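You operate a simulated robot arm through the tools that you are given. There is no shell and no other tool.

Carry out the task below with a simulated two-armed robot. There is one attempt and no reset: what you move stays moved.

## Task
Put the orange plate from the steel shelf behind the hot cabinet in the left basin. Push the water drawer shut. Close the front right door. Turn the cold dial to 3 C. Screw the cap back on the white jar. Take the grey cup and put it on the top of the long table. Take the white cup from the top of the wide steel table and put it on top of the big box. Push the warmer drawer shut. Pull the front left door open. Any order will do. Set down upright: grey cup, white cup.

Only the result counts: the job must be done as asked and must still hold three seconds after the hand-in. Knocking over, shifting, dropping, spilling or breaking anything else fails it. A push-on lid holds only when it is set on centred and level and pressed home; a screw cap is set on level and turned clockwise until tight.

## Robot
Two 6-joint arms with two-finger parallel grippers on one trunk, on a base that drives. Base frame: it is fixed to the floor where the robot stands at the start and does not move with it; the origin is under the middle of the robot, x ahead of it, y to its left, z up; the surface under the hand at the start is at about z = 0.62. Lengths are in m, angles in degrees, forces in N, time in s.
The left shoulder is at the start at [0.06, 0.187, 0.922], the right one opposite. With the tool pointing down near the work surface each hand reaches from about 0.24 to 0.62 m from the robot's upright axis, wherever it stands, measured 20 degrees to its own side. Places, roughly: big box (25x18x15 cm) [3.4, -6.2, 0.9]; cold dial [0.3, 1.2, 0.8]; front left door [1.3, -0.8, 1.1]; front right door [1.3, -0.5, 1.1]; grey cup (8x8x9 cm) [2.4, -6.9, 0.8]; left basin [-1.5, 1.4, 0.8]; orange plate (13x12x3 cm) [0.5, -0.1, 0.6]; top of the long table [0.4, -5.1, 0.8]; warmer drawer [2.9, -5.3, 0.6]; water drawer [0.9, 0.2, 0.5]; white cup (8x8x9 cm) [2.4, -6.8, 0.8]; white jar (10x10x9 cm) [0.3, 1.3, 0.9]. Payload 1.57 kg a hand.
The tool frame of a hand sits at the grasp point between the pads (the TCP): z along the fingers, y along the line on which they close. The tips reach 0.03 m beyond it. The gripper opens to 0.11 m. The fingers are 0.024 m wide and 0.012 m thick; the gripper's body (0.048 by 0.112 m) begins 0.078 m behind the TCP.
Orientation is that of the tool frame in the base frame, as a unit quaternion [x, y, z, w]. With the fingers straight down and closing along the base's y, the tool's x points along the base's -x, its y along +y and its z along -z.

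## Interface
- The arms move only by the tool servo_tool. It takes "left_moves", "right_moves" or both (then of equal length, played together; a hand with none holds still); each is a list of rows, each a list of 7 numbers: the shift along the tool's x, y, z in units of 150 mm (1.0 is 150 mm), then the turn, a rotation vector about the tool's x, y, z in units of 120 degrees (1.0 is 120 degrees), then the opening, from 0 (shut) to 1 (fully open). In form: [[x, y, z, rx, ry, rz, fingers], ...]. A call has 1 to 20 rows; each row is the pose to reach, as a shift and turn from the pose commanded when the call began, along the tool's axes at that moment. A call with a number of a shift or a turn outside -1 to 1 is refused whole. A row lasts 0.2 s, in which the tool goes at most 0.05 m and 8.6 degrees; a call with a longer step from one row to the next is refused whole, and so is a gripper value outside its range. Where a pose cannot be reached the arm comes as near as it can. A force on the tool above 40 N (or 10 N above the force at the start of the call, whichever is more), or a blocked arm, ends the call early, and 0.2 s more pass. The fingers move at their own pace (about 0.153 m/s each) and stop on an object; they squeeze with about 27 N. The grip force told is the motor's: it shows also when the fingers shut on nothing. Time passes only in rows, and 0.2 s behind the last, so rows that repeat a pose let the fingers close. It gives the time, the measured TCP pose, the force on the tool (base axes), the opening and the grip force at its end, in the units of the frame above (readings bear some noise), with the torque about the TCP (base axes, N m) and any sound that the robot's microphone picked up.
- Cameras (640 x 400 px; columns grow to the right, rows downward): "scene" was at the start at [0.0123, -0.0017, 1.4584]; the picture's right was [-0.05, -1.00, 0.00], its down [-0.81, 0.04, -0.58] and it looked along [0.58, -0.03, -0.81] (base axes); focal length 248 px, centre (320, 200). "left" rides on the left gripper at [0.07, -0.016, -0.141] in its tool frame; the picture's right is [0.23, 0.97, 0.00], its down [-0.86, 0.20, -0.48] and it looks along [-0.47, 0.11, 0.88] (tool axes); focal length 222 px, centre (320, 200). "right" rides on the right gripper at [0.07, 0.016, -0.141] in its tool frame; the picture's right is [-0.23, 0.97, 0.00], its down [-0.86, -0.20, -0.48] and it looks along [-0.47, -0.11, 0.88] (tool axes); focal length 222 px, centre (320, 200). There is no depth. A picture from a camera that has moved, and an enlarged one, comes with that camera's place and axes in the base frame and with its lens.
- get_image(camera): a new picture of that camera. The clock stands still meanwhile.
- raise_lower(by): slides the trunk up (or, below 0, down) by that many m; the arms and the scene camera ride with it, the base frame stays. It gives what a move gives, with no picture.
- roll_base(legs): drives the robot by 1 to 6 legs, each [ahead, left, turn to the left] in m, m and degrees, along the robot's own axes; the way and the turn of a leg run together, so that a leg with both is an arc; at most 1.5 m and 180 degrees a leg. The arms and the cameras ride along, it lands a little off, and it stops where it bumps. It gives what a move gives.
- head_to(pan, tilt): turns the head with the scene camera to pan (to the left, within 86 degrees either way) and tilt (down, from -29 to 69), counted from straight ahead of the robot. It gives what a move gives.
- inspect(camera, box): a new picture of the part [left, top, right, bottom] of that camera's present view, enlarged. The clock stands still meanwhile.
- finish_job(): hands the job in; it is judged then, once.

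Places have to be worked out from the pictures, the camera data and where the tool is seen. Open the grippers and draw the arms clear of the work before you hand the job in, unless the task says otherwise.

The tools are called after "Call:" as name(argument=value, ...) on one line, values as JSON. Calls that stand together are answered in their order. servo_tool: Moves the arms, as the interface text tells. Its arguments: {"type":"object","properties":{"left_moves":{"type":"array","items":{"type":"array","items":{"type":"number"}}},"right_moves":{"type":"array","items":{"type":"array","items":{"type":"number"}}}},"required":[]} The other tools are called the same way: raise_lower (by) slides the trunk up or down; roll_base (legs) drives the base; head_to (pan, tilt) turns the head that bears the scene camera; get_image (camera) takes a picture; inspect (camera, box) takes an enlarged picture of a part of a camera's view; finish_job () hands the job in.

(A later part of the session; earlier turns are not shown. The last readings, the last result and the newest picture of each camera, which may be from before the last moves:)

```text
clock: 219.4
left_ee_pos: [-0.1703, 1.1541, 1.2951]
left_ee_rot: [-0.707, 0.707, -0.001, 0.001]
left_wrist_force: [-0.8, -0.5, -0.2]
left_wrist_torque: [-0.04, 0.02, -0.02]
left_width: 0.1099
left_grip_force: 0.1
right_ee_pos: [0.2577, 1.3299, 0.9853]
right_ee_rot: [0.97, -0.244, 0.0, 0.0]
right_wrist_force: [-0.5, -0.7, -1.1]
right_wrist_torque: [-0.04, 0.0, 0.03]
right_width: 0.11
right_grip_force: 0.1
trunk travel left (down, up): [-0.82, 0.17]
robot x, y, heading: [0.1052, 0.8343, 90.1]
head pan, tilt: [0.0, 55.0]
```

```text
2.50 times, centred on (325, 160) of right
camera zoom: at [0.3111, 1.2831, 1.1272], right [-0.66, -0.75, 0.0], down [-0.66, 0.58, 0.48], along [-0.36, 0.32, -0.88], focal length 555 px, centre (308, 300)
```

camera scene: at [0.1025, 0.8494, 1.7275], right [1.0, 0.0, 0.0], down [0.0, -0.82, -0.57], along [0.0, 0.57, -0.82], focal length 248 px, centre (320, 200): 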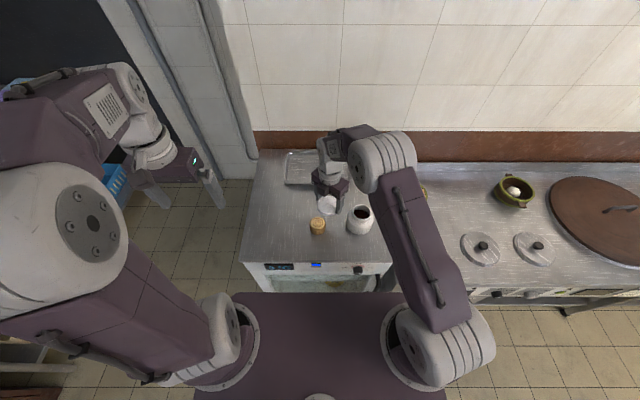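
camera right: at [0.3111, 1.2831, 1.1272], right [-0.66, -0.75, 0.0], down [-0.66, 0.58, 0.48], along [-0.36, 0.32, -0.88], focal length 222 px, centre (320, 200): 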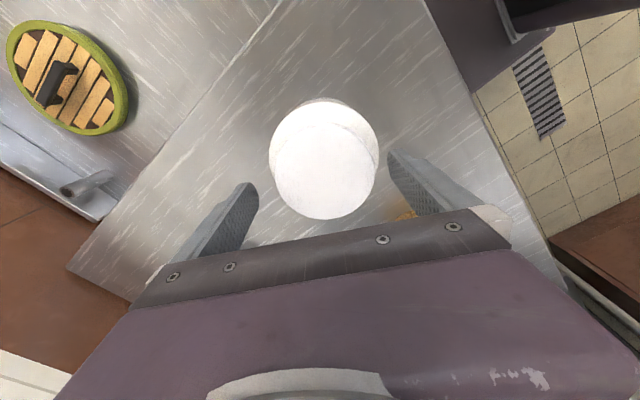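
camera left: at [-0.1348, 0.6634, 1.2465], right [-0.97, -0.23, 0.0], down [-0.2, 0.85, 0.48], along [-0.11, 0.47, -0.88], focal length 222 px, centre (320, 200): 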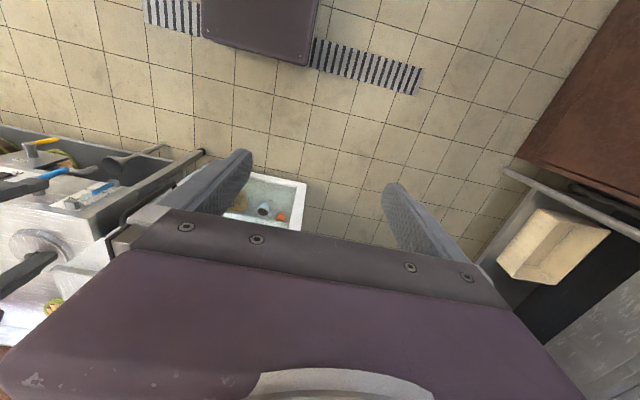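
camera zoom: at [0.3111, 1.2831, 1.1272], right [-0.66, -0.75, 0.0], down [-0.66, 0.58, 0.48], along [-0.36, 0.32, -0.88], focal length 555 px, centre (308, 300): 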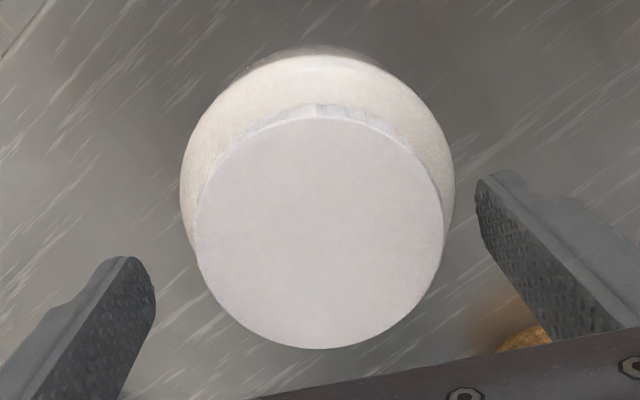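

The cap's centre is about 8 mm/5 mm off my hand's centre, so I re-centre the hand on it and then close.

Call:
servo_tool(right_moves=[[0.026, 0.016, 0, 0, 0, 0, 1], [0.052, 0.032, 0, 0, 0, 0, 1], [0.052, 0.032, 0, 0, 0, 0, 0.8], [0.052, 0.032, 0, 0, 0, 0, 0.4], [0.052, 0.032, 0, 0, 0, 0, 0.4], [0.052, 0.032, 0, 0, 0, 0, 0.4]])

Call:
inspect(camera="right", box=[220, 80, 430, 240])

```text
clock: 220.8
left_ee_pos: [-0.1694, 1.1541, 1.295]
left_ee_rot: [-0.707, 0.707, 0.0, 0.0]
left_wrist_force: [0.4, -0.6, 0.3]
left_wrist_torque: [-0.04, -0.03, 0.01]
left_width: 0.1101
left_grip_force: 0.1
right_ee_pos: [0.2622, 1.3214, 0.9862]
right_ee_rot: [0.969, -0.245, 0.0, 0.0]
right_wrist_force: [-0.1, 0.0, 0.3]
right_wrist_torque: [0.02, -0.02, -0.03]
right_width: 0.074
right_grip_force: 27.5
trunk travel left (down, up): [-0.82, 0.17]
robot x, y, heading: [0.1084, 0.8318, 90.0]
head pan, tilt: [0.0, 55.0]
```

```text
2.50 times, centred on (325, 160) of right
camera zoom: at [0.3155, 1.2753, 1.127], right [-0.66, -0.75, 0.0], down [-0.66, 0.58, 0.48], along [-0.36, 0.32, -0.88], focal length 555 px, centre (308, 300)
```

zoom: 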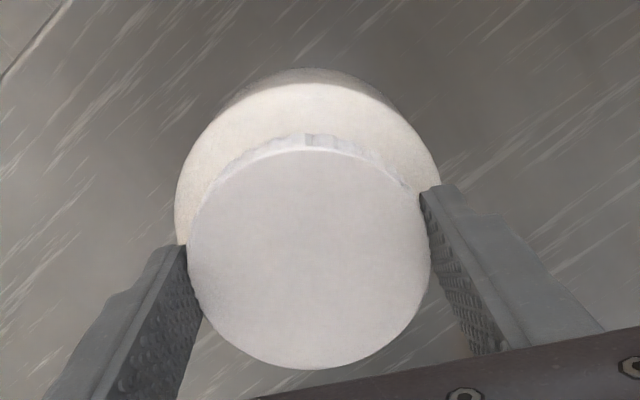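

Perfectly centred grip now. I turn clockwise again, 56° first, following down slightly, and read the torque.

Call:
servo_tool(right_moves=[[0, 0, 0.001, 0, 0, 0.0667, 0.4], [0, 0, 0.002, 0, 0, 0.1333, 0.4], [0, 0, 0.003, 0, 0, 0.2, 0.4], [0, 0, 0.004, 0, 0, 0.2667, 0.4], [0, 0, 0.005, 0, 0, 0.3333, 0.4], [0, 0, 0.006, 0, 0, 0.4, 0.4], [0, 0, 0.007, 0, 0, 0.4667, 0.4]])

Call:
inspect(camera="scene", box=[340, 180, 400, 240])

```text
clock: 222.4
left_ee_pos: [-0.17, 1.153, 1.2954]
left_ee_rot: [0.707, -0.707, 0.001, 0.0]
left_wrist_force: [0.3, 0.9, 0.0]
left_wrist_torque: [-0.05, 0.01, 0.04]
left_width: 0.1099
left_grip_force: 0.1
right_ee_pos: [0.2627, 1.3218, 0.9848]
right_ee_rot: [0.74, -0.673, 0.0, 0.0]
right_wrist_force: [1.6, 0.6, 9.5]
right_wrist_torque: [-0.01, -0.23, 0.32]
right_width: 0.0739
right_grip_force: 27.2
trunk travel left (down, up): [-0.82, 0.17]
robot x, y, heading: [0.1079, 0.8336, 89.9]
head pan, tilt: [0.0, 55.0]
```

```text
6.67 times, centred on (370, 210) of scene
camera zoom: at [0.1065, 0.8482, 1.7277], right [1.0, 0.0, 0.0], down [0.0, -0.82, -0.57], along [0.0, 0.57, -0.82], focal length 1656 px, centre (-13, 133)
```

zoom: 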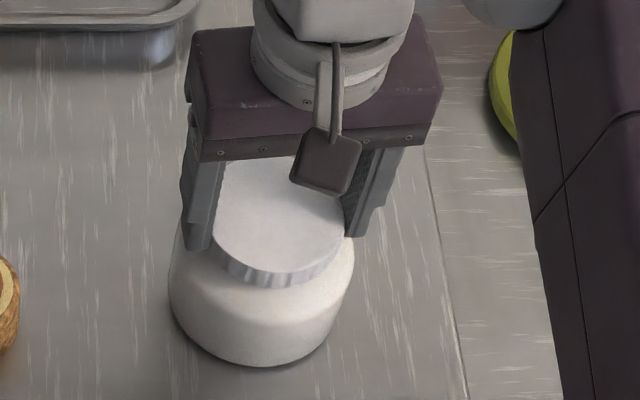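

Torque is now 0.32 N m with little more sinking – it's getting tight. I press a bit more, so the jar doesn't turn along, and turn another 48°.

Call:
servo_tool(right_moves=[[0, 0, 0.008, 0, 0, 0.0333, 0.4], [0, 0, 0.012, 0, 0, 0.0667, 0.4], [0, 0, 0.014, 0, 0, 0.1333, 0.4], [0, 0, 0.014, 0, 0, 0.2, 0.4], [0, 0, 0.014, 0, 0, 0.2667, 0.4], [0, 0, 0.014, 0, 0, 0.3333, 0.4], [0, 0, 0.014, 0, 0, 0.4, 0.4]])

Call:
inspect(camera="scene", box=[340, 180, 400, 240])

```text
clock: 224.0
left_ee_pos: [-0.1709, 1.151, 1.2945]
left_ee_rot: [0.708, -0.707, 0.0, -0.001]
left_wrist_force: [-1.0, 0.6, 0.5]
left_wrist_torque: [0.0, 0.0, -0.01]
left_width: 0.11
left_grip_force: 0.0
right_ee_pos: [0.262, 1.3191, 0.983]
right_ee_rot: [-0.403, 0.915, 0.001, 0.001]
right_wrist_force: [-0.4, 1.3, 27.8]
right_wrist_torque: [0.25, -0.02, 0.65]
right_width: 0.0739
right_grip_force: 27.0
trunk travel left (down, up): [-0.82, 0.17]
robot x, y, heading: [0.1077, 0.836, 89.9]
head pan, tilt: [0.0, 55.0]
```

```text
6.67 times, centred on (370, 210) of scene
camera zoom: at [0.105, 0.8451, 1.7276], right [1.0, 0.0, 0.0], down [0.0, -0.82, -0.58], along [0.0, 0.58, -0.82], focal length 1656 px, centre (-13, 133)
```

zoom: 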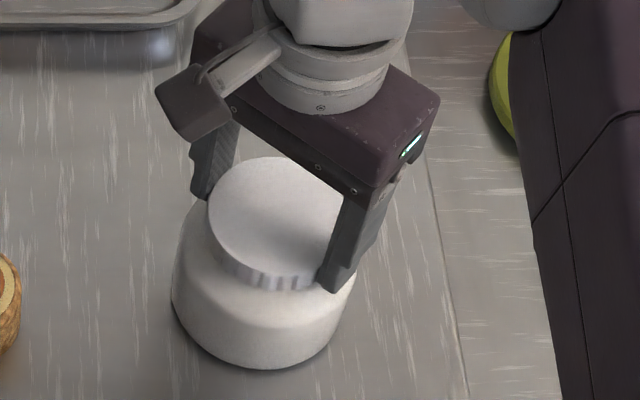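

Torque/force ratio is constant now, suggesting the jar is turning along (cap tight). Test: another 56° with no change of height – if the thread still advanced, the 28 N push would fall.

Call:
servo_tool(right_moves=[[0, 0, 0, 0, 0, 0.0667, 0.4], [0, 0, 0, 0, 0, 0.1333, 0.4], [0, 0, 0, 0, 0, 0.2, 0.4], [0, 0, 0, 0, 0, 0.2667, 0.4], [0, 0, 0, 0, 0, 0.3333, 0.4], [0, 0, 0, 0, 0, 0.4, 0.4], [0, 0, 0, 0, 0, 0.4667, 0.4]])

Call:
inspect(camera="scene", box=[340, 180, 400, 240])

```text
clock: 225.6
left_ee_pos: [-0.1713, 1.1514, 1.2962]
left_ee_rot: [-0.707, 0.708, 0.001, 0.001]
left_wrist_force: [0.0, -0.5, 0.5]
left_wrist_torque: [-0.01, -0.01, 0.0]
left_width: 0.11
left_grip_force: 0.0
right_ee_pos: [0.2631, 1.3209, 0.9833]
right_ee_rot: [0.074, 0.997, 0.001, 0.0]
right_wrist_force: [0.9, 0.3, 18.7]
right_wrist_torque: [0.02, -0.12, 0.48]
right_width: 0.0737
right_grip_force: 26.6
trunk travel left (down, up): [-0.82, 0.17]
robot x, y, heading: [0.1036, 0.8339, 90.1]
head pan, tilt: [0.0, 55.0]
```

```text
6.67 times, centred on (370, 210) of scene
camera zoom: at [0.1059, 0.8464, 1.7276], right [1.0, 0.0, 0.0], down [0.0, -0.82, -0.57], along [0.0, 0.57, -0.82], focal length 1656 px, centre (-13, 133)
```

zoom: 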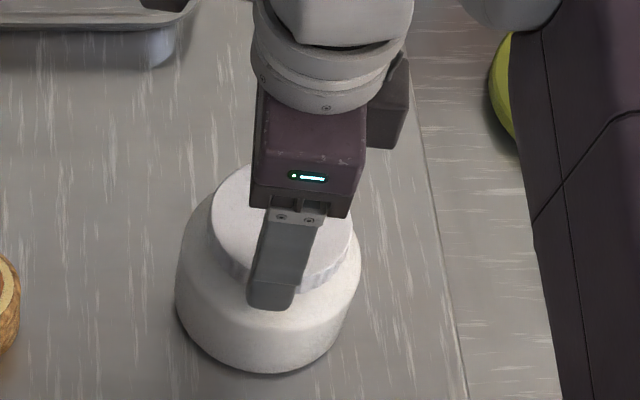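

Force fell only partly (28→19 N) with no sinking. One more 56° at the same height to see whether it settles.

Call:
servo_tool(right_moves=[[0, 0, 0, 0, 0, 0.0667, 0.4], [0, 0, 0, 0, 0, 0.1333, 0.4], [0, 0, 0, 0, 0, 0.2, 0.4], [0, 0, 0, 0, 0, 0.2667, 0.4], [0, 0, 0, 0, 0, 0.3333, 0.4], [0, 0, 0, 0, 0, 0.4, 0.4], [0, 0, 0, 0, 0, 0.4667, 0.4]])

Call:
inspect(camera="scene", box=[340, 180, 400, 240])

Call:
inspect(camera="right", box=[220, 80, 430, 240])

```text
clock: 227.2
left_ee_pos: [-0.1707, 1.1528, 1.2958]
left_ee_rot: [-0.707, 0.708, -0.001, 0.0]
left_wrist_force: [-0.6, 0.1, -0.5]
left_wrist_torque: [-0.02, 0.02, 0.0]
left_width: 0.11
left_grip_force: 0.1
right_ee_pos: [0.2634, 1.3213, 0.9829]
right_ee_rot: [0.533, 0.846, 0.001, -0.001]
right_wrist_force: [1.3, 0.4, 16.8]
right_wrist_torque: [-0.05, -0.14, 0.42]
right_width: 0.0738
right_grip_force: 27.0
trunk travel left (down, up): [-0.82, 0.17]
robot x, y, heading: [0.1073, 0.8368, 90.1]
head pan, tilt: [0.0, 55.0]
```

```text
6.67 times, centred on (370, 210) of scene
camera zoom: at [0.1061, 0.8467, 1.7276], right [1.0, 0.0, 0.0], down [0.0, -0.82, -0.57], along [0.0, 0.57, -0.82], focal length 1656 px, centre (-13, 133)
```

zoom: 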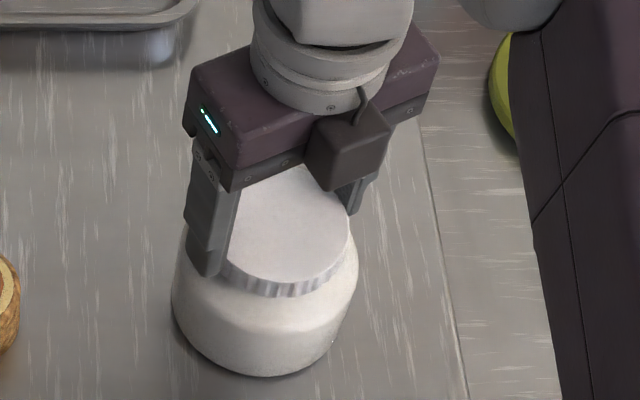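

```text
2.50 times, centred on (325, 160) of right
camera zoom: at [0.2464, 1.3911, 1.1245], right [0.98, 0.21, 0.0], down [0.19, -0.86, 0.48], along [0.1, -0.47, -0.88], focal length 555 px, centre (308, 300)
```

zoom: 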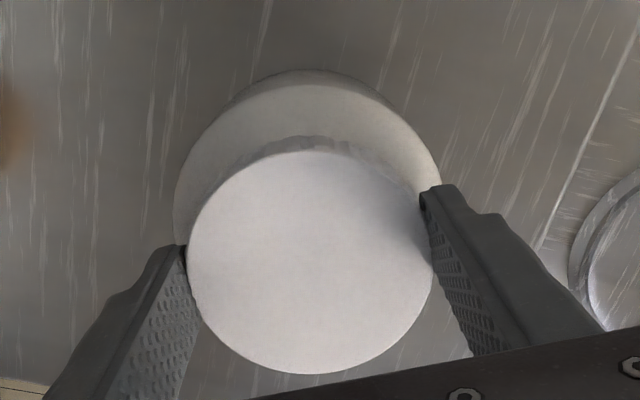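

Force and height have settled (17 N, no sinking), the cap went down about 6 mm in all since first touching: it's tight. I open the fingers and lift off.

Call:
servo_tool(right_moves=[[0, 0, 0, 0, 0, 0, 0.8], [0, 0, 0, 0, 0, 0, 1], [0, 0, 0, 0, 0, 0, 1], [0, 0, -0.2, 0, 0, 0, 1], [0, 0, -0.45, 0, 0, 0, 1], [0, 0, -0.7, 0, 0, 0, 1], [0, 0, -0.95, 0, 0, 0, 1]])

Call:
get_image(camera="right")

Call:
inspect(camera="scene", box=[310, 160, 430, 250])

```text
clock: 228.8
left_ee_pos: [-0.1699, 1.1539, 1.2951]
left_ee_rot: [0.707, -0.707, 0.0, -0.001]
left_wrist_force: [0.2, 0.2, 0.1]
left_wrist_torque: [0.02, 0.0, -0.01]
left_width: 0.1101
left_grip_force: 0.0
right_ee_pos: [0.2618, 1.3216, 1.1249]
right_ee_rot: [0.533, 0.846, 0.0, 0.001]
right_wrist_force: [-0.5, -0.6, -0.4]
right_wrist_torque: [-0.03, -0.01, -0.01]
right_width: 0.1099
right_grip_force: 0.1
trunk travel left (down, up): [-0.82, 0.17]
robot x, y, heading: [0.1041, 0.8321, 89.9]
head pan, tilt: [0.0, 55.0]
```

```text
taken
camera right: at [0.2465, 1.3922, 1.2665], right [0.98, 0.22, 0.0], down [0.19, -0.86, 0.48], along [0.1, -0.47, -0.88], focal length 222 px, centre (320, 200)
```

right: 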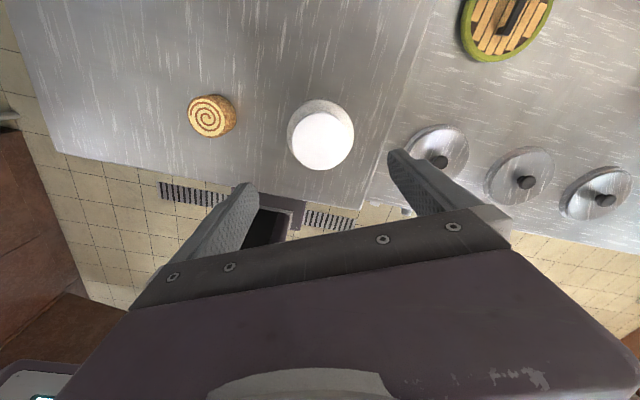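

```text
4.44 times, centred on (370, 205) of scene
camera zoom: at [0.1065, 0.8483, 1.7275], right [1.0, 0.0, 0.0], down [0.0, -0.82, -0.57], along [0.0, 0.57, -0.82], focal length 1104 px, centre (98, 178)
```

zoom: 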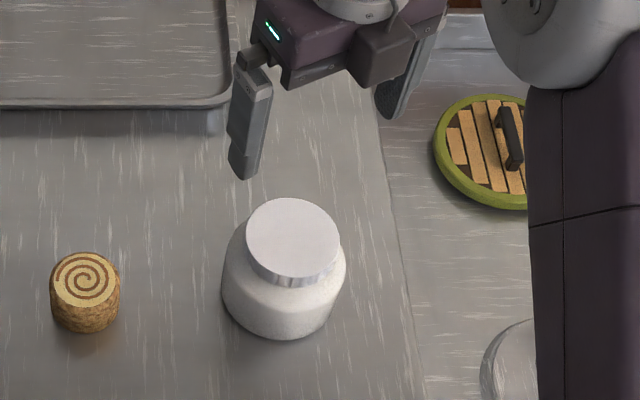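

The jar is closed, cap level. Now to the hot cabinet's front: I turn the right wrist back to neutral, back away from the cooler and drive round along +x, looking as I go.

Call:
servo_tool(right_moves=[[0, 0, 0, 0, 0, -0.07, 1], [0, 0, 0, 0, 0, -0.14, 1], [0, 0, 0, 0, 0, -0.21, 1], [0, 0, 0, 0, 0, -0.28, 1], [0, 0, 0, 0, 0, -0.35, 1], [0, 0, 0, 0, 0, -0.42, 1], [0, 0, 0, 0, 0, -0.49, 1], [0, 0, 0, 0, 0, -0.56, 1], [0, 0, 0, 0, 0, -0.63, 1], [0, 0, 0, 0, 0, -0.7, 1], [0, 0, 0, 0, 0, -0.77, 1], [0, 0, 0, 0, 0, -0.84, 1], [0, 0, 0, 0, 0, -0.91, 1], [0, 0, 0, 0, 0, -0.98, 1]])

Call:
roll_base(legs=[[-0.25, 0, 0], [0, 0, -90], [1.0, 0, 0]])

Call:
head_to(pan=-20, tilt=20)

Call:
get_image(camera="scene")

```text
clock: 231.8
left_ee_pos: [-0.1694, 1.1537, 1.296]
left_ee_rot: [-0.707, 0.707, 0.0, 0.0]
left_wrist_force: [-0.6, 0.1, -0.5]
left_wrist_torque: [0.01, 0.02, 0.0]
left_width: 0.1102
left_grip_force: 0.0
right_ee_pos: [0.2626, 1.3216, 1.1237]
right_ee_rot: [-0.451, 0.893, 0.0, 0.0]
right_wrist_force: [0.3, -0.6, 1.3]
right_wrist_torque: [-0.02, -0.01, 0.01]
right_width: 0.1101
right_grip_force: 0.0
trunk travel left (down, up): [-0.82, 0.17]
robot x, y, heading: [0.1063, 0.8358, 90.1]
head pan, tilt: [0.0, 55.0]
```

```text
clock: 242.2
left_ee_pos: [1.4236, 0.8713, 1.296]
left_ee_rot: [-0.004, 1.0, 0.0, 0.0]
left_wrist_force: [-0.9, -0.7, -0.6]
left_wrist_torque: [0.03, -0.03, 0.02]
left_width: 0.1102
left_grip_force: 0.0
right_ee_pos: [1.5945, 0.442, 1.1242]
right_ee_rot: [0.311, 0.951, -0.001, 0.002]
right_wrist_force: [-0.5, -0.6, 0.9]
right_wrist_torque: [0.02, -0.02, -0.04]
right_width: 0.1099
right_grip_force: 0.0
trunk travel left (down, up): [-0.82, 0.17]
robot x, y, heading: [1.1051, 0.5918, 0.5]
head pan, tilt: [0.0, 55.0]
```

```text
clock: 243.2
left_ee_pos: [1.4233, 0.8721, 1.2952]
left_ee_rot: [-0.005, 1.0, 0.0, 0.0]
left_wrist_force: [0.2, 0.5, -1.0]
left_wrist_torque: [-0.02, -0.02, 0.02]
left_width: 0.1101
left_grip_force: 0.0
right_ee_pos: [1.5959, 0.4422, 1.1249]
right_ee_rot: [0.311, 0.951, 0.0, -0.001]
right_wrist_force: [0.1, 0.3, 0.5]
right_wrist_torque: [0.02, 0.03, 0.01]
right_width: 0.1098
right_grip_force: 0.1
trunk travel left (down, up): [-0.82, 0.17]
robot x, y, heading: [1.1103, 0.5945, 0.5]
head pan, tilt: [-20.0, 20.0]
```

```text
taken
camera scene: at [1.1351, 0.5631, 1.7796], right [-0.33, -0.94, 0.0], down [-0.32, 0.11, -0.94], along [0.89, -0.31, -0.34], focal length 248 px, centre (320, 200)
```

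scene: 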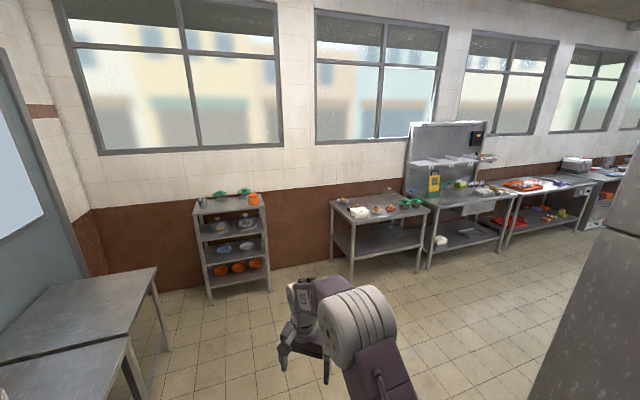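

There is a wide aisle (x≈1.3 to 3.2) in front of the cabinet. I drive into it and turn to look at the cabinet's front doors.

Call:
roll_base(legs=[[1.05, 0, 0], [0, -0.9, 0]])

Call:
head_to(pan=-86, tilt=15)

Call:
get_image(camera="scene")

```text
clock: 252.9
left_ee_pos: [2.4809, -0.0093, 1.295]
left_ee_rot: [-0.007, 1.0, 0.0, 0.0]
left_wrist_force: [0.2, 0.8, 0.7]
left_wrist_torque: [0.03, -0.02, 0.0]
left_width: 0.1099
left_grip_force: 0.1
right_ee_pos: [2.6573, -0.4413, 1.124]
right_ee_rot: [0.307, 0.952, 0.0, 0.0]
right_wrist_force: [-0.2, 0.6, 0.6]
right_wrist_torque: [-0.03, 0.01, -0.03]
right_width: 0.1099
right_grip_force: 0.1
trunk travel left (down, up): [-0.82, 0.17]
robot x, y, heading: [2.1683, -0.2921, 0.8]
head pan, tilt: [-20.0, 20.0]
```

```text
clock: 254.3
left_ee_pos: [2.4796, -0.0118, 1.2956]
left_ee_rot: [-0.008, 1.0, 0.0, 0.0]
left_wrist_force: [-0.3, -0.3, 0.0]
left_wrist_torque: [-0.01, 0.0, -0.01]
left_width: 0.1102
left_grip_force: 0.1
right_ee_pos: [2.6559, -0.4413, 1.1253]
right_ee_rot: [0.308, 0.951, 0.0, 0.0]
right_wrist_force: [-0.2, 0.5, -0.1]
right_wrist_torque: [-0.02, 0.01, 0.0]
right_width: 0.1099
right_grip_force: 0.0
trunk travel left (down, up): [-0.82, 0.17]
robot x, y, heading: [2.1703, -0.2922, 1.1]
head pan, tilt: [-85.9, 15.0]
```

```text
taken
camera scene: at [2.1144, -0.3855, 1.7878], right [-1.0, -0.09, 0.0], down [-0.02, 0.26, -0.97], along [0.08, -0.96, -0.26], focal length 248 px, centre (320, 200)
```

scene: 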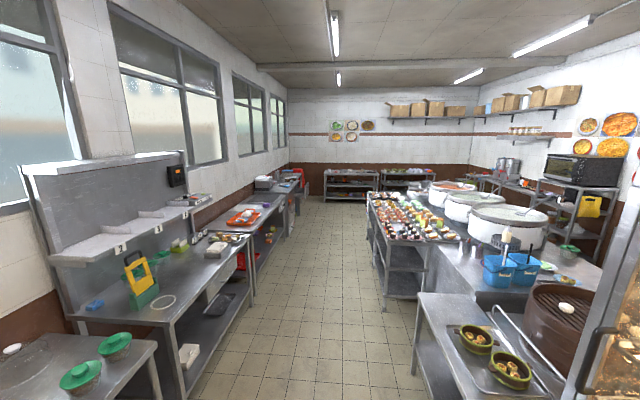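

Now I turn to face the cabinet front (−x direction).

Call:
roll_base(legs=[[0, 0, 179]])

Call:
head_to(pan=15, tilt=35)

Call:
get_image(camera="scene")

```text
clock: 262.1
left_ee_pos: [1.8501, -0.5731, 1.2954]
left_ee_rot: [1.0, 0.004, 0.0, 0.0]
left_wrist_force: [0.6, -0.2, -0.3]
left_wrist_torque: [-0.02, -0.01, -0.01]
left_width: 0.11
left_grip_force: 0.0
right_ee_pos: [1.6785, -0.1413, 1.1248]
right_ee_rot: [0.95, -0.311, 0.0, 0.001]
right_wrist_force: [0.2, -0.2, 0.3]
right_wrist_torque: [0.04, -0.04, -0.02]
right_width: 0.1101
right_grip_force: 0.0
trunk travel left (down, up): [-0.82, 0.17]
robot x, y, heading: [2.1664, -0.293, -179.5]
head pan, tilt: [-85.9, 15.0]
```

```text
clock: 263.8
left_ee_pos: [1.8498, -0.5721, 1.2949]
left_ee_rot: [1.0, 0.004, 0.0, -0.001]
left_wrist_force: [-0.4, 0.2, 0.2]
left_wrist_torque: [-0.04, -0.02, -0.01]
left_width: 0.1099
left_grip_force: 0.0
right_ee_pos: [1.6795, -0.1403, 1.1245]
right_ee_rot: [0.95, -0.311, -0.001, 0.0]
right_wrist_force: [0.5, -0.8, -1.4]
right_wrist_torque: [-0.03, -0.03, -0.01]
right_width: 0.11
right_grip_force: 0.0
trunk travel left (down, up): [-0.82, 0.17]
robot x, y, heading: [2.1619, -0.2948, -179.7]
head pan, tilt: [15.0, 35.0]
```

```text
taken
camera scene: at [2.1411, -0.3143, 1.7558], right [-0.27, 0.96, 0.0], down [0.55, 0.15, -0.82], along [-0.79, -0.22, -0.57], focal length 248 px, centre (320, 200)
```

scene: 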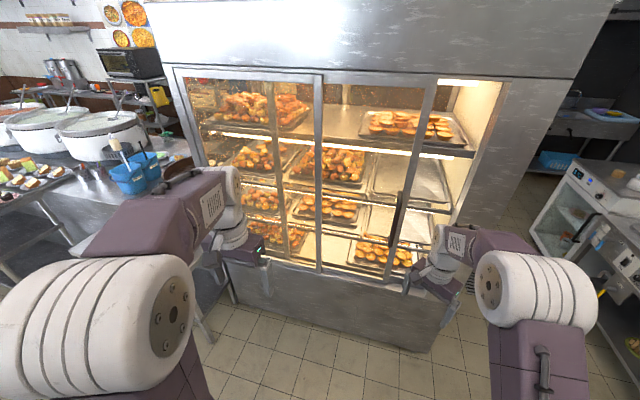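

The cabinet front has two glass doors; I zoom in to see how they work and where the handles are.

Call:
inspect(camera="scene", box=[160, 40, 400, 330])

Call:
inspect(camera="scene", box=[330, 50, 560, 340])

```text
1.38 times, centred on (280, 185) of scene
camera zoom: at [2.1411, -0.3143, 1.7558], right [-0.27, 0.96, 0.0], down [0.55, 0.15, -0.82], along [-0.79, -0.22, -0.57], focal length 343 px, centre (375, 221)
```

zoom: 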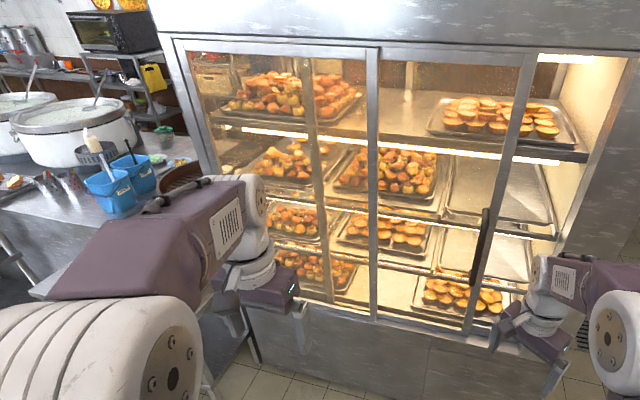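

```text
1.38 times, centred on (445, 195) of scene
camera zoom: at [2.1411, -0.3143, 1.7558], right [-0.27, 0.96, 0.0], down [0.55, 0.15, -0.82], along [-0.79, -0.22, -0.57], focal length 343 px, centre (148, 207)
```

zoom: 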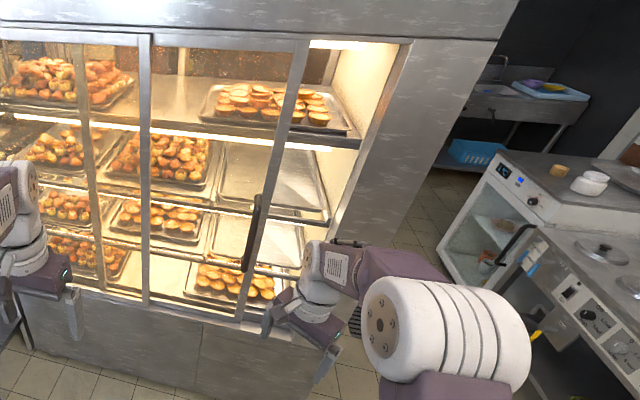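

They are sliding doors: the right door (its right stile and dark handle at y≈−0.225) must slide right (+y) about 0.2 m; the left door (y −1.11…−0.56) slides right to open. I straighten the right hand's roll and drive 20 cm closer for a better view.

Call:
servo_tool(right_moves=[[0, 0, 0, 0, 0, -0.06, 1], [0, 0, 0, 0, 0, -0.12, 1], [0, 0, 0, 0, 0, -0.18, 1], [0, 0, 0, 0, 0, -0.24, 1], [0, 0, 0, 0, 0, -0.302, 1]])

Call:
roll_base(legs=[[0.2, 0, -0.3]])

Call:
head_to(pan=0, tilt=40)

Call:
get_image(camera="scene")

Call:
get_image(camera="right")

```text
clock: 265.0
left_ee_pos: [1.8496, -0.5718, 1.2957]
left_ee_rot: [1.0, 0.003, -0.001, 0.0]
left_wrist_force: [0.3, -0.2, -0.1]
left_wrist_torque: [0.0, -0.02, -0.02]
left_width: 0.1102
left_grip_force: 0.1
right_ee_pos: [1.6786, -0.1411, 1.1252]
right_ee_rot: [1.0, 0.001, 0.0, 0.001]
right_wrist_force: [-0.1, -0.2, 0.2]
right_wrist_torque: [0.02, 0.03, -0.02]
right_width: 0.11
right_grip_force: 0.1
trunk travel left (down, up): [-0.82, 0.17]
robot x, y, heading: [2.168, -0.2921, -179.9]
head pan, tilt: [15.0, 35.0]
```

```text
clock: 266.6
left_ee_pos: [1.6539, -0.5716, 1.2964]
left_ee_rot: [1.0, 0.001, -0.001, 0.0]
left_wrist_force: [0.3, 0.4, 0.4]
left_wrist_torque: [-0.02, 0.01, 0.02]
left_width: 0.1101
left_grip_force: 0.2
right_ee_pos: [1.4866, -0.1393, 1.1265]
right_ee_rot: [1.0, -0.004, -0.002, 0.0]
right_wrist_force: [0.5, 0.1, 0.5]
right_wrist_torque: [0.0, 0.02, 0.0]
right_width: 0.1101
right_grip_force: 0.0
trunk travel left (down, up): [-0.82, 0.17]
robot x, y, heading: [1.9678, -0.2939, -179.9]
head pan, tilt: [15.0, 35.0]
```

```text
clock: 267.4
left_ee_pos: [1.6495, -0.5714, 1.2958]
left_ee_rot: [1.0, 0.001, 0.0, 0.001]
left_wrist_force: [0.1, 0.2, 0.0]
left_wrist_torque: [0.0, 0.01, 0.03]
left_width: 0.1099
left_grip_force: 0.0
right_ee_pos: [1.4806, -0.1391, 1.1252]
right_ee_rot: [1.0, -0.003, 0.0, 0.0]
right_wrist_force: [-0.5, 0.6, -0.7]
right_wrist_torque: [0.02, 0.02, 0.0]
right_width: 0.1099
right_grip_force: 0.0
trunk travel left (down, up): [-0.82, 0.17]
robot x, y, heading: [1.9647, -0.2931, -179.8]
head pan, tilt: [0.0, 40.0]
```

```text
taken
camera scene: at [1.9415, -0.2923, 1.7482], right [0.0, 1.0, 0.0], down [0.64, 0.0, -0.77], along [-0.77, 0.0, -0.64], focal length 248 px, centre (320, 200)
```

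scene: 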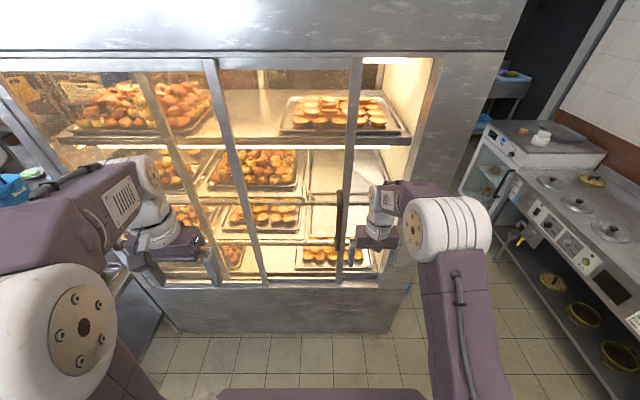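

```text
taken
camera right: at [1.5496, -0.155, 1.266], right [-0.23, -0.97, 0.0], down [-0.85, 0.2, 0.48], along [-0.46, 0.11, -0.88], focal length 222 px, centre (320, 200)
```

right: 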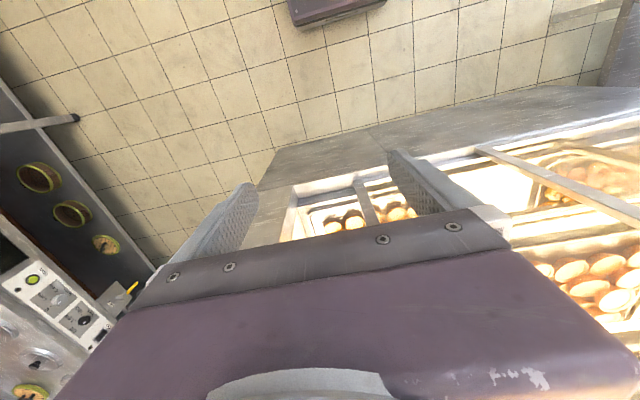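

I zoom in on the right door's handle and the left door's handle area.

Call:
inspect(camera="scene", box=[280, 160, 440, 310])

Call:
head_to(pan=50, tilt=30)

Call:
get_image(camera="scene")

```text
2.67 times, centred on (360, 235) of scene
camera zoom: at [1.9415, -0.2923, 1.7482], right [0.0, 1.0, 0.0], down [0.64, 0.0, -0.77], along [-0.77, 0.0, -0.64], focal length 662 px, centre (213, 107)
```

zoom: 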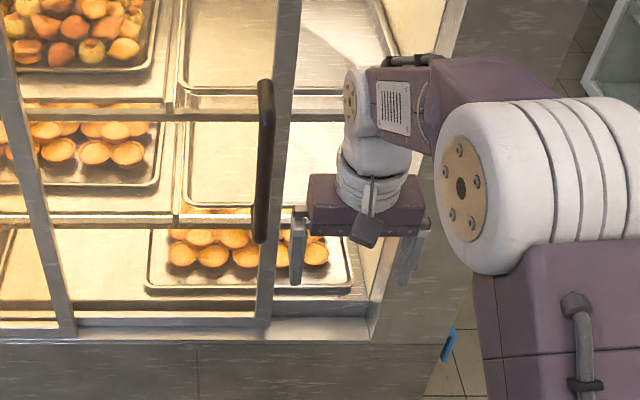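

```text
clock: 268.6
left_ee_pos: [1.65, -0.5715, 1.2961]
left_ee_rot: [1.0, 0.001, 0.0, 0.0]
left_wrist_force: [-0.1, 0.7, 0.1]
left_wrist_torque: [-0.01, -0.03, 0.0]
left_width: 0.1101
left_grip_force: 0.1
right_ee_pos: [1.4825, -0.1404, 1.1246]
right_ee_rot: [1.0, -0.004, -0.001, 0.0]
right_wrist_force: [0.0, 0.1, 0.6]
right_wrist_torque: [0.0, 0.0, -0.02]
right_width: 0.1098
right_grip_force: 0.1
trunk travel left (down, up): [-0.82, 0.17]
robot x, y, heading: [1.9694, -0.2935, -179.9]
head pan, tilt: [50.0, 30.0]
```

```text
taken
camera scene: at [1.9696, -0.3614, 1.7636], right [-0.77, 0.64, 0.0], down [0.32, 0.38, -0.87], along [-0.56, -0.66, -0.5], focal length 248 px, centre (320, 200)
```

scene: 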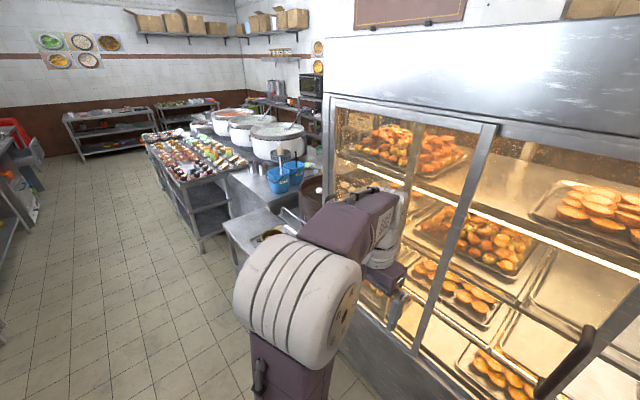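

Handle bar estimated at x≈1.33, y≈−0.23, z≈1.03–1.25. I'll push it +y with closed fingers pointing down. First I retract the hand 10 cm, shut its fingers and bring the base closer.

Call:
servo_tool(right_moves=[[0.2, 0, 0, 0, 0, 0, 0.5], [0.4, 0.1, 0, 0, 0, 0, 0], [0.6, 0.2, 0, 0, 0, 0, 0], [0.6, 0.3, 0, 0, 0, 0, 0], [0.6, 0.4, 0, 0, 0, 0, 0]])

Call:
roll_base(legs=[[0.17, 0.06, 0]])

Call:
head_to(pan=0, tilt=45)

Call:
get_image(camera="scene")

```text
clock: 269.8
left_ee_pos: [1.6489, -0.5724, 1.2961]
left_ee_rot: [1.0, 0.001, 0.0, 0.0]
left_wrist_force: [0.7, 1.0, -0.4]
left_wrist_torque: [-0.01, 0.03, -0.01]
left_width: 0.1102
left_grip_force: 0.1
right_ee_pos: [1.5708, -0.1996, 1.1238]
right_ee_rot: [1.0, -0.004, 0.001, 0.0]
right_wrist_force: [-0.4, -0.3, 0.4]
right_wrist_torque: [0.02, -0.03, 0.02]
right_width: 0.0
right_grip_force: 21.5
trunk travel left (down, up): [-0.82, 0.17]
robot x, y, heading: [1.9695, -0.2921, -179.9]
head pan, tilt: [50.0, 30.0]
```

```text
clock: 271.3
left_ee_pos: [1.483, -0.6295, 1.2962]
left_ee_rot: [1.0, 0.0, -0.002, 0.001]
left_wrist_force: [0.7, 0.5, 0.4]
left_wrist_torque: [-0.01, 0.01, 0.01]
left_width: 0.1099
left_grip_force: 0.1
right_ee_pos: [1.4041, -0.2584, 1.1261]
right_ee_rot: [1.0, -0.004, -0.002, 0.001]
right_wrist_force: [0.5, 0.5, 0.0]
right_wrist_torque: [0.0, 0.02, -0.02]
right_width: 0.0
right_grip_force: 20.8
trunk travel left (down, up): [-0.82, 0.17]
robot x, y, heading: [1.7977, -0.3537, 180.0]
head pan, tilt: [50.0, 30.0]
```

```text
clock: 272.4
left_ee_pos: [1.4809, -0.6312, 1.2951]
left_ee_rot: [1.0, 0.0, -0.001, 0.001]
left_wrist_force: [0.7, 0.4, 0.4]
left_wrist_torque: [0.0, 0.0, 0.0]
left_width: 0.1102
left_grip_force: 0.1
right_ee_pos: [1.4006, -0.2595, 1.1249]
right_ee_rot: [1.0, -0.003, -0.001, 0.0]
right_wrist_force: [0.2, 0.5, 0.5]
right_wrist_torque: [-0.01, 0.03, -0.02]
right_width: 0.0
right_grip_force: 21.5
trunk travel left (down, up): [-0.82, 0.17]
robot x, y, heading: [1.8039, -0.3556, 179.8]
head pan, tilt: [0.0, 45.0]
```

```text
taken
camera scene: at [1.7772, -0.3518, 1.741], right [0.0, 1.0, 0.0], down [0.71, 0.0, -0.71], along [-0.71, 0.0, -0.71], focal length 248 px, centre (320, 200)
```

scene: 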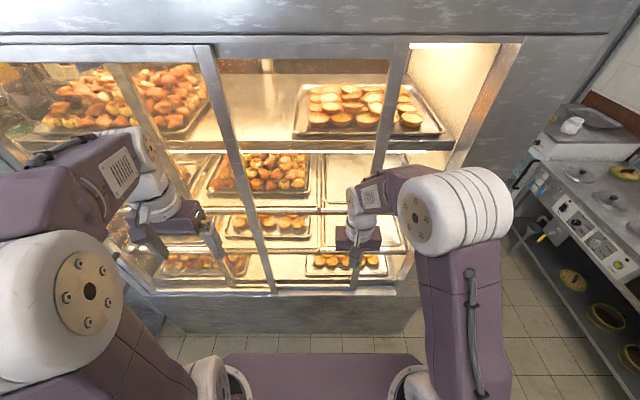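

I move the closed fingers to the left of the handle, at x≈1.335, y≈−0.30, z≈1.15.

Call:
servo_tool(right_moves=[[0, 0.13, -0.08, 0, 0, 0, 0], [0, 0.267, -0.167, 0, 0, 0, 0], [-0.15, 0.267, -0.167, 0, 0, 0, 0], [-0.3, 0.267, -0.167, 0, 0, 0, 0], [-0.44, 0.267, -0.167, 0, 0, 0, 0]])

Call:
get_image(camera="scene")

Call:
get_image(camera="right")

```text
clock: 273.6
left_ee_pos: [1.479, -0.6321, 1.2946]
left_ee_rot: [1.0, -0.001, 0.0, 0.0]
left_wrist_force: [-0.1, 0.1, -0.2]
left_wrist_torque: [0.0, 0.0, 0.0]
left_width: 0.1102
left_grip_force: 0.0
right_ee_pos: [1.3338, -0.2995, 1.149]
right_ee_rot: [1.0, -0.005, 0.0, 0.0]
right_wrist_force: [0.1, 0.7, 0.1]
right_wrist_torque: [0.02, -0.01, -0.01]
right_width: 0.0
right_grip_force: 20.9
trunk travel left (down, up): [-0.82, 0.17]
robot x, y, heading: [1.7996, -0.3581, 180.0]
head pan, tilt: [0.0, 45.0]
```

```text
taken
camera scene: at [1.7758, -0.3525, 1.741], right [0.0, 1.0, 0.0], down [0.71, 0.0, -0.71], along [-0.71, 0.0, -0.71], focal length 248 px, centre (320, 200)
```

scene: 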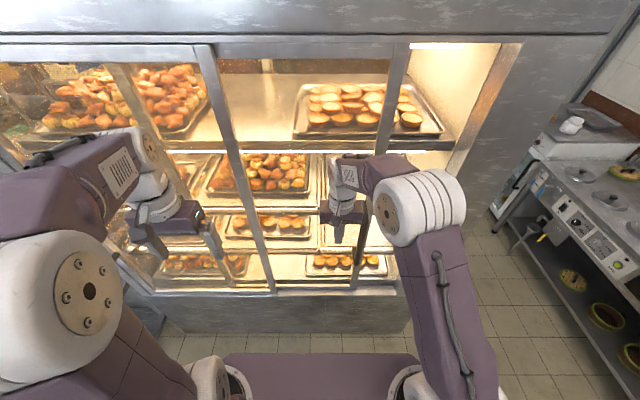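

```text
taken
camera right: at [1.4025, -0.3155, 1.291], right [-0.24, -0.97, 0.0], down [-0.85, 0.21, 0.48], along [-0.47, 0.11, -0.88], focal length 222 px, centre (320, 200)
```

right: 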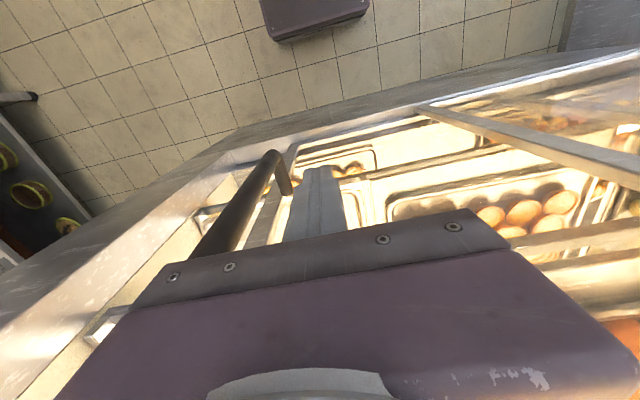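

The handle bar is right beside the fingers (x≈1.333, y≈−0.24). I push along +y slowly.

Call:
servo_tool(right_moves=[[0, -0.08, 0, 0, 0, 0, 0], [0, -0.16, 0, 0, 0, 0, 0], [0, -0.24, 0, 0, 0, 0, 0], [0, -0.32, 0, 0, 0, 0, 0], [0, -0.4, 0, 0, 0, 0, 0], [0, -0.48, 0, 0, 0, 0, 0], [0, -0.56, 0, 0, 0, 0, 0], [0, -0.64, 0, 0, 0, 0, 0], [0, -0.72, 0, 0, 0, 0, 0], [0, -0.8, 0, 0, 0, 0, 0]])

Call:
get_image(camera="right")

Call:
get_image(camera="scene")

```text
clock: 275.9
left_ee_pos: [1.4802, -0.6301, 1.2957]
left_ee_rot: [1.0, 0.0, 0.0, 0.001]
left_wrist_force: [-0.2, -0.4, 0.0]
left_wrist_torque: [0.0, 0.02, 0.0]
left_width: 0.11
left_grip_force: 0.0
right_ee_pos: [1.3363, -0.1774, 1.1507]
right_ee_rot: [1.0, -0.005, 0.0, 0.0]
right_wrist_force: [-0.4, 0.7, 0.4]
right_wrist_torque: [0.03, -0.01, -0.03]
right_width: 0.0
right_grip_force: 20.5
trunk travel left (down, up): [-0.82, 0.17]
robot x, y, heading: [1.7977, -0.3537, 179.8]
head pan, tilt: [0.0, 45.0]
```

```text
taken
camera right: at [1.4044, -0.1937, 1.2916], right [-0.24, -0.97, 0.0], down [-0.85, 0.21, 0.48], along [-0.47, 0.11, -0.88], focal length 222 px, centre (320, 200)
```

right: 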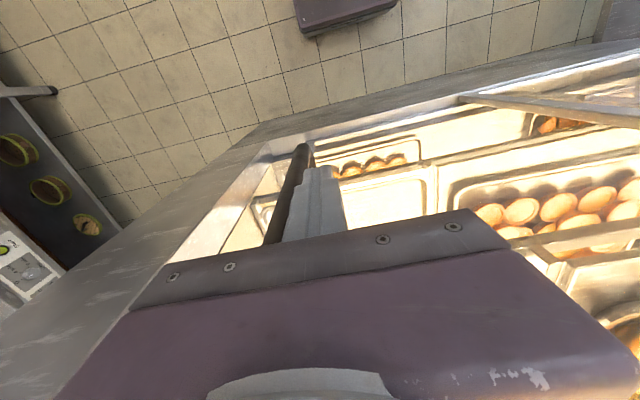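

```text
taken
camera scene: at [1.7762, -0.3514, 1.741], right [0.0, 1.0, 0.0], down [0.71, 0.0, -0.71], along [-0.71, 0.0, -0.71], focal length 248 px, centre (320, 200)
```

scene: 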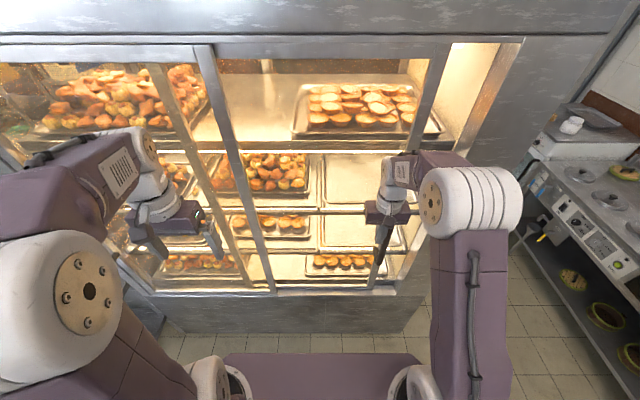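

The right door slides along with the hand. I continue until it stops against the frame.

Call:
servo_tool(right_moves=[[0, -0.08, 0, 0, 0, 0, 0], [0, -0.16, 0, 0, 0, 0, 0], [0, -0.24, 0, 0, 0, 0, 0], [0, -0.32, 0, 0, 0, 0, 0], [0, -0.4, 0, 0, 0, 0, 0], [0, -0.48, 0, 0, 0, 0, 0], [0, -0.56, 0, 0, 0, 0, 0], [0, -0.64, 0, 0, 0, 0, 0], [0, -0.72, 0, 0, 0, 0, 0], [0, -0.8, 0, 0, 0, 0, 0], [0, -0.88, 0, 0, 0, 0, 0], [0, -0.96, 0, 0, 0, 0, 0]])

Call:
get_image(camera="scene")

Call:
get_image(camera="right")

```text
clock: 278.1
left_ee_pos: [1.4808, -0.6387, 1.2948]
left_ee_rot: [1.0, 0.003, 0.0, -0.002]
left_wrist_force: [0.3, 0.5, 0.2]
left_wrist_torque: [-0.08, 0.02, 0.01]
left_width: 0.1103
left_grip_force: 0.1
right_ee_pos: [1.3352, -0.0725, 1.1506]
right_ee_rot: [1.0, 0.0, 0.003, 0.006]
right_wrist_force: [-7.2, -40.4, 5.3]
right_wrist_torque: [2.06, -0.36, 0.62]
right_width: 0.0
right_grip_force: 21.4
trunk travel left (down, up): [-0.82, 0.17]
robot x, y, heading: [1.7985, -0.3559, -179.8]
head pan, tilt: [0.0, 45.0]
stopped in row 11 (right hand): the force on the tool passed its limit at 47 N (the readings are from after the stop); the commanded pose is now the measured one
```

```text
taken
camera scene: at [1.7772, -0.3605, 1.7414], right [0.0, 1.0, 0.0], down [0.71, 0.01, -0.71], along [-0.71, 0.0, -0.71], focal length 248 px, centre (320, 200)
```

scene: 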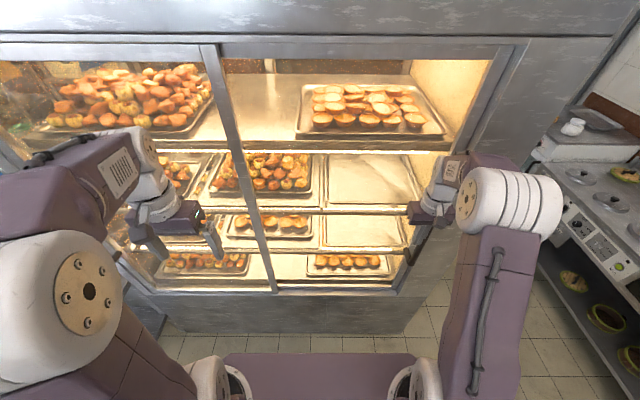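

```text
taken
camera right: at [1.4049, -0.0855, 1.2924], right [-0.23, -0.97, 0.01], down [-0.86, 0.2, 0.47], along [-0.46, 0.1, -0.88], focal length 222 px, centre (320, 200)
```

right: 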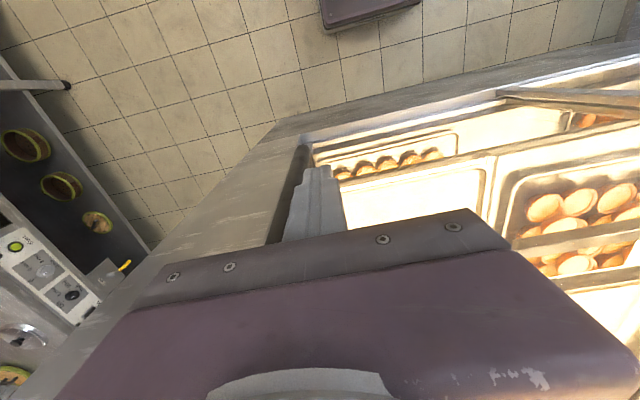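

The right door is shut (stopped at 47 N on the frame). I back the hand off and look at the left door.

Call:
servo_tool(right_moves=[[0, 0.13, 0, 0, 0, 0, 0], [0, 0.25, 0, 0, 0, 0, 0], [0.25, 0.25, 0, 0, 0, 0, 0], [0.5, 0.25, 0, 0, 0, 0, 0], [0.75, 0.25, 0, 0, 0, 0, 0], [0.95, 0.25, 0, 0, 0, 0, 0]], left_moves=[[0.2, 0, 0, 0, 0, 0, 1], [0.4, 0, 0, 0, 0, 0, 1], [0.6, 0, 0, 0, 0, 0, 1], [0.6, 0, 0, 0, 0, 0, 1], [0.6, 0, 0, 0, 0, 0, 1], [0.6, 0, 0, 0, 0, 0, 1]])

Call:
roll_base(legs=[[-0.35, 0.45, 0]])

Call:
head_to(pan=0, tilt=35)

Call:
get_image(camera="scene")

```text
clock: 279.6
left_ee_pos: [1.569, -0.6352, 1.2956]
left_ee_rot: [1.0, 0.001, 0.001, 0.0]
left_wrist_force: [-1.1, 0.4, 0.8]
left_wrist_torque: [0.04, 0.02, -0.01]
left_width: 0.1102
left_grip_force: 0.0
left hand out of reach, approached as far as the arm can: row 3, 4, 5, 6
right_ee_pos: [1.4827, -0.0999, 1.152]
right_ee_rot: [1.0, -0.002, 0.003, 0.003]
right_wrist_force: [0.5, -0.6, -0.7]
right_wrist_torque: [0.02, 0.03, 0.0]
right_width: 0.0003
right_grip_force: 20.8
trunk travel left (down, up): [-0.82, 0.17]
robot x, y, heading: [1.7994, -0.3545, -180.2]
head pan, tilt: [0.0, 45.0]
```

```text
clock: 282.8
left_ee_pos: [1.9146, -1.0812, 1.2968]
left_ee_rot: [1.0, 0.0, 0.002, 0.0]
left_wrist_force: [0.0, 0.1, 0.3]
left_wrist_torque: [-0.02, -0.01, 0.04]
left_width: 0.1097
left_grip_force: 0.2
right_ee_pos: [1.8295, -0.5452, 1.1493]
right_ee_rot: [1.0, -0.003, 0.005, 0.005]
right_wrist_force: [-0.2, -0.2, -0.6]
right_wrist_torque: [-0.03, 0.01, -0.01]
right_width: 0.0001
right_grip_force: 21.2
trunk travel left (down, up): [-0.82, 0.17]
robot x, y, heading: [2.1482, -0.7992, 180.0]
head pan, tilt: [0.0, 45.0]
```

```text
clock: 283.5
left_ee_pos: [1.9162, -1.0819, 1.2946]
left_ee_rot: [1.0, 0.0, 0.001, -0.001]
left_wrist_force: [1.1, 0.8, 0.2]
left_wrist_torque: [0.0, -0.02, 0.0]
left_width: 0.11
left_grip_force: 0.1
right_ee_pos: [1.8291, -0.5464, 1.1497]
right_ee_rot: [1.0, -0.003, 0.004, 0.004]
right_wrist_force: [-1.0, -0.6, 0.4]
right_wrist_torque: [0.01, 0.02, 0.01]
right_width: 0.0
right_grip_force: 21.4
trunk travel left (down, up): [-0.82, 0.17]
robot x, y, heading: [2.1472, -0.8056, 180.1]
head pan, tilt: [0.0, 35.0]
```

```text
taken
camera scene: at [2.119, -0.8005, 1.7558], right [0.0, 1.0, 0.0], down [0.57, 0.0, -0.82], along [-0.82, 0.0, -0.57], focal length 248 px, centre (320, 200)
```

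scene: 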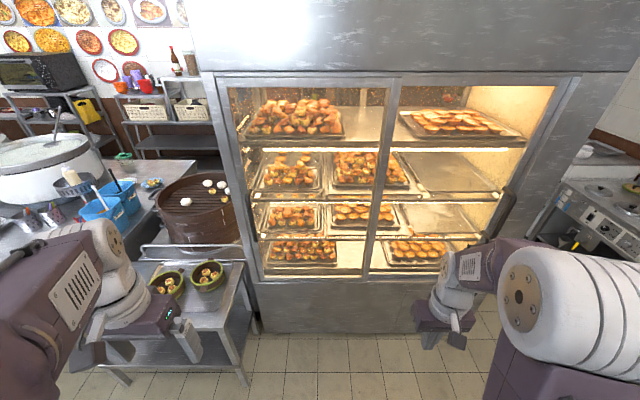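

Right door is shut. I zoom in on the left door's handle at its left stile.

Call:
inspect(camera="scene", box=[190, 60, 420, 300])

Call:
inspect(camera="scene", box=[440, 60, 620, 260])

```text
1.67 times, centred on (305, 180) of scene
camera zoom: at [2.119, -0.8005, 1.7558], right [0.0, 1.0, 0.0], down [0.57, 0.0, -0.82], along [-0.82, 0.0, -0.57], focal length 414 px, centre (345, 233)
```

zoom: 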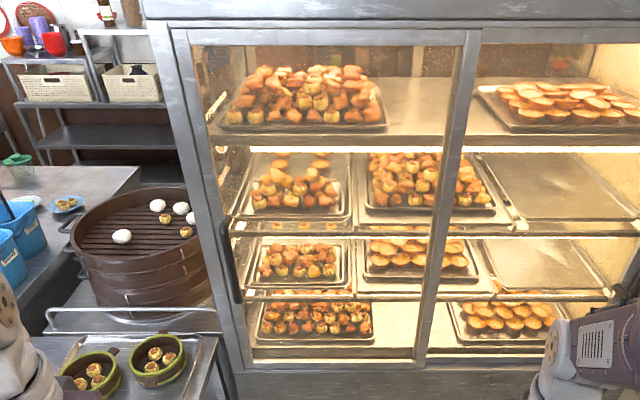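

```text
2.00 times, centred on (530, 160) of scene
camera zoom: at [2.119, -0.8005, 1.7558], right [0.0, 1.0, 0.0], down [0.57, 0.0, -0.82], along [-0.82, 0.0, -0.57], focal length 497 px, centre (-100, 280)
```

zoom: 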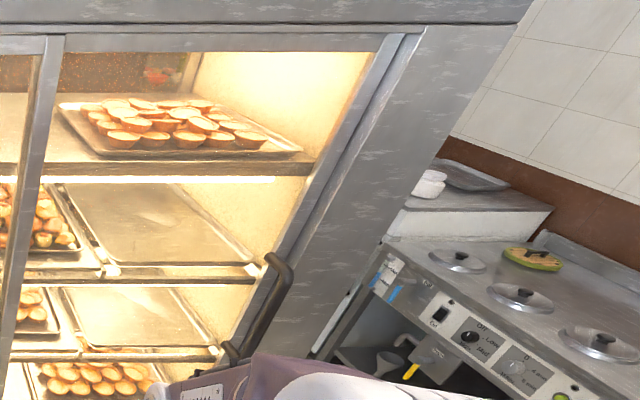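

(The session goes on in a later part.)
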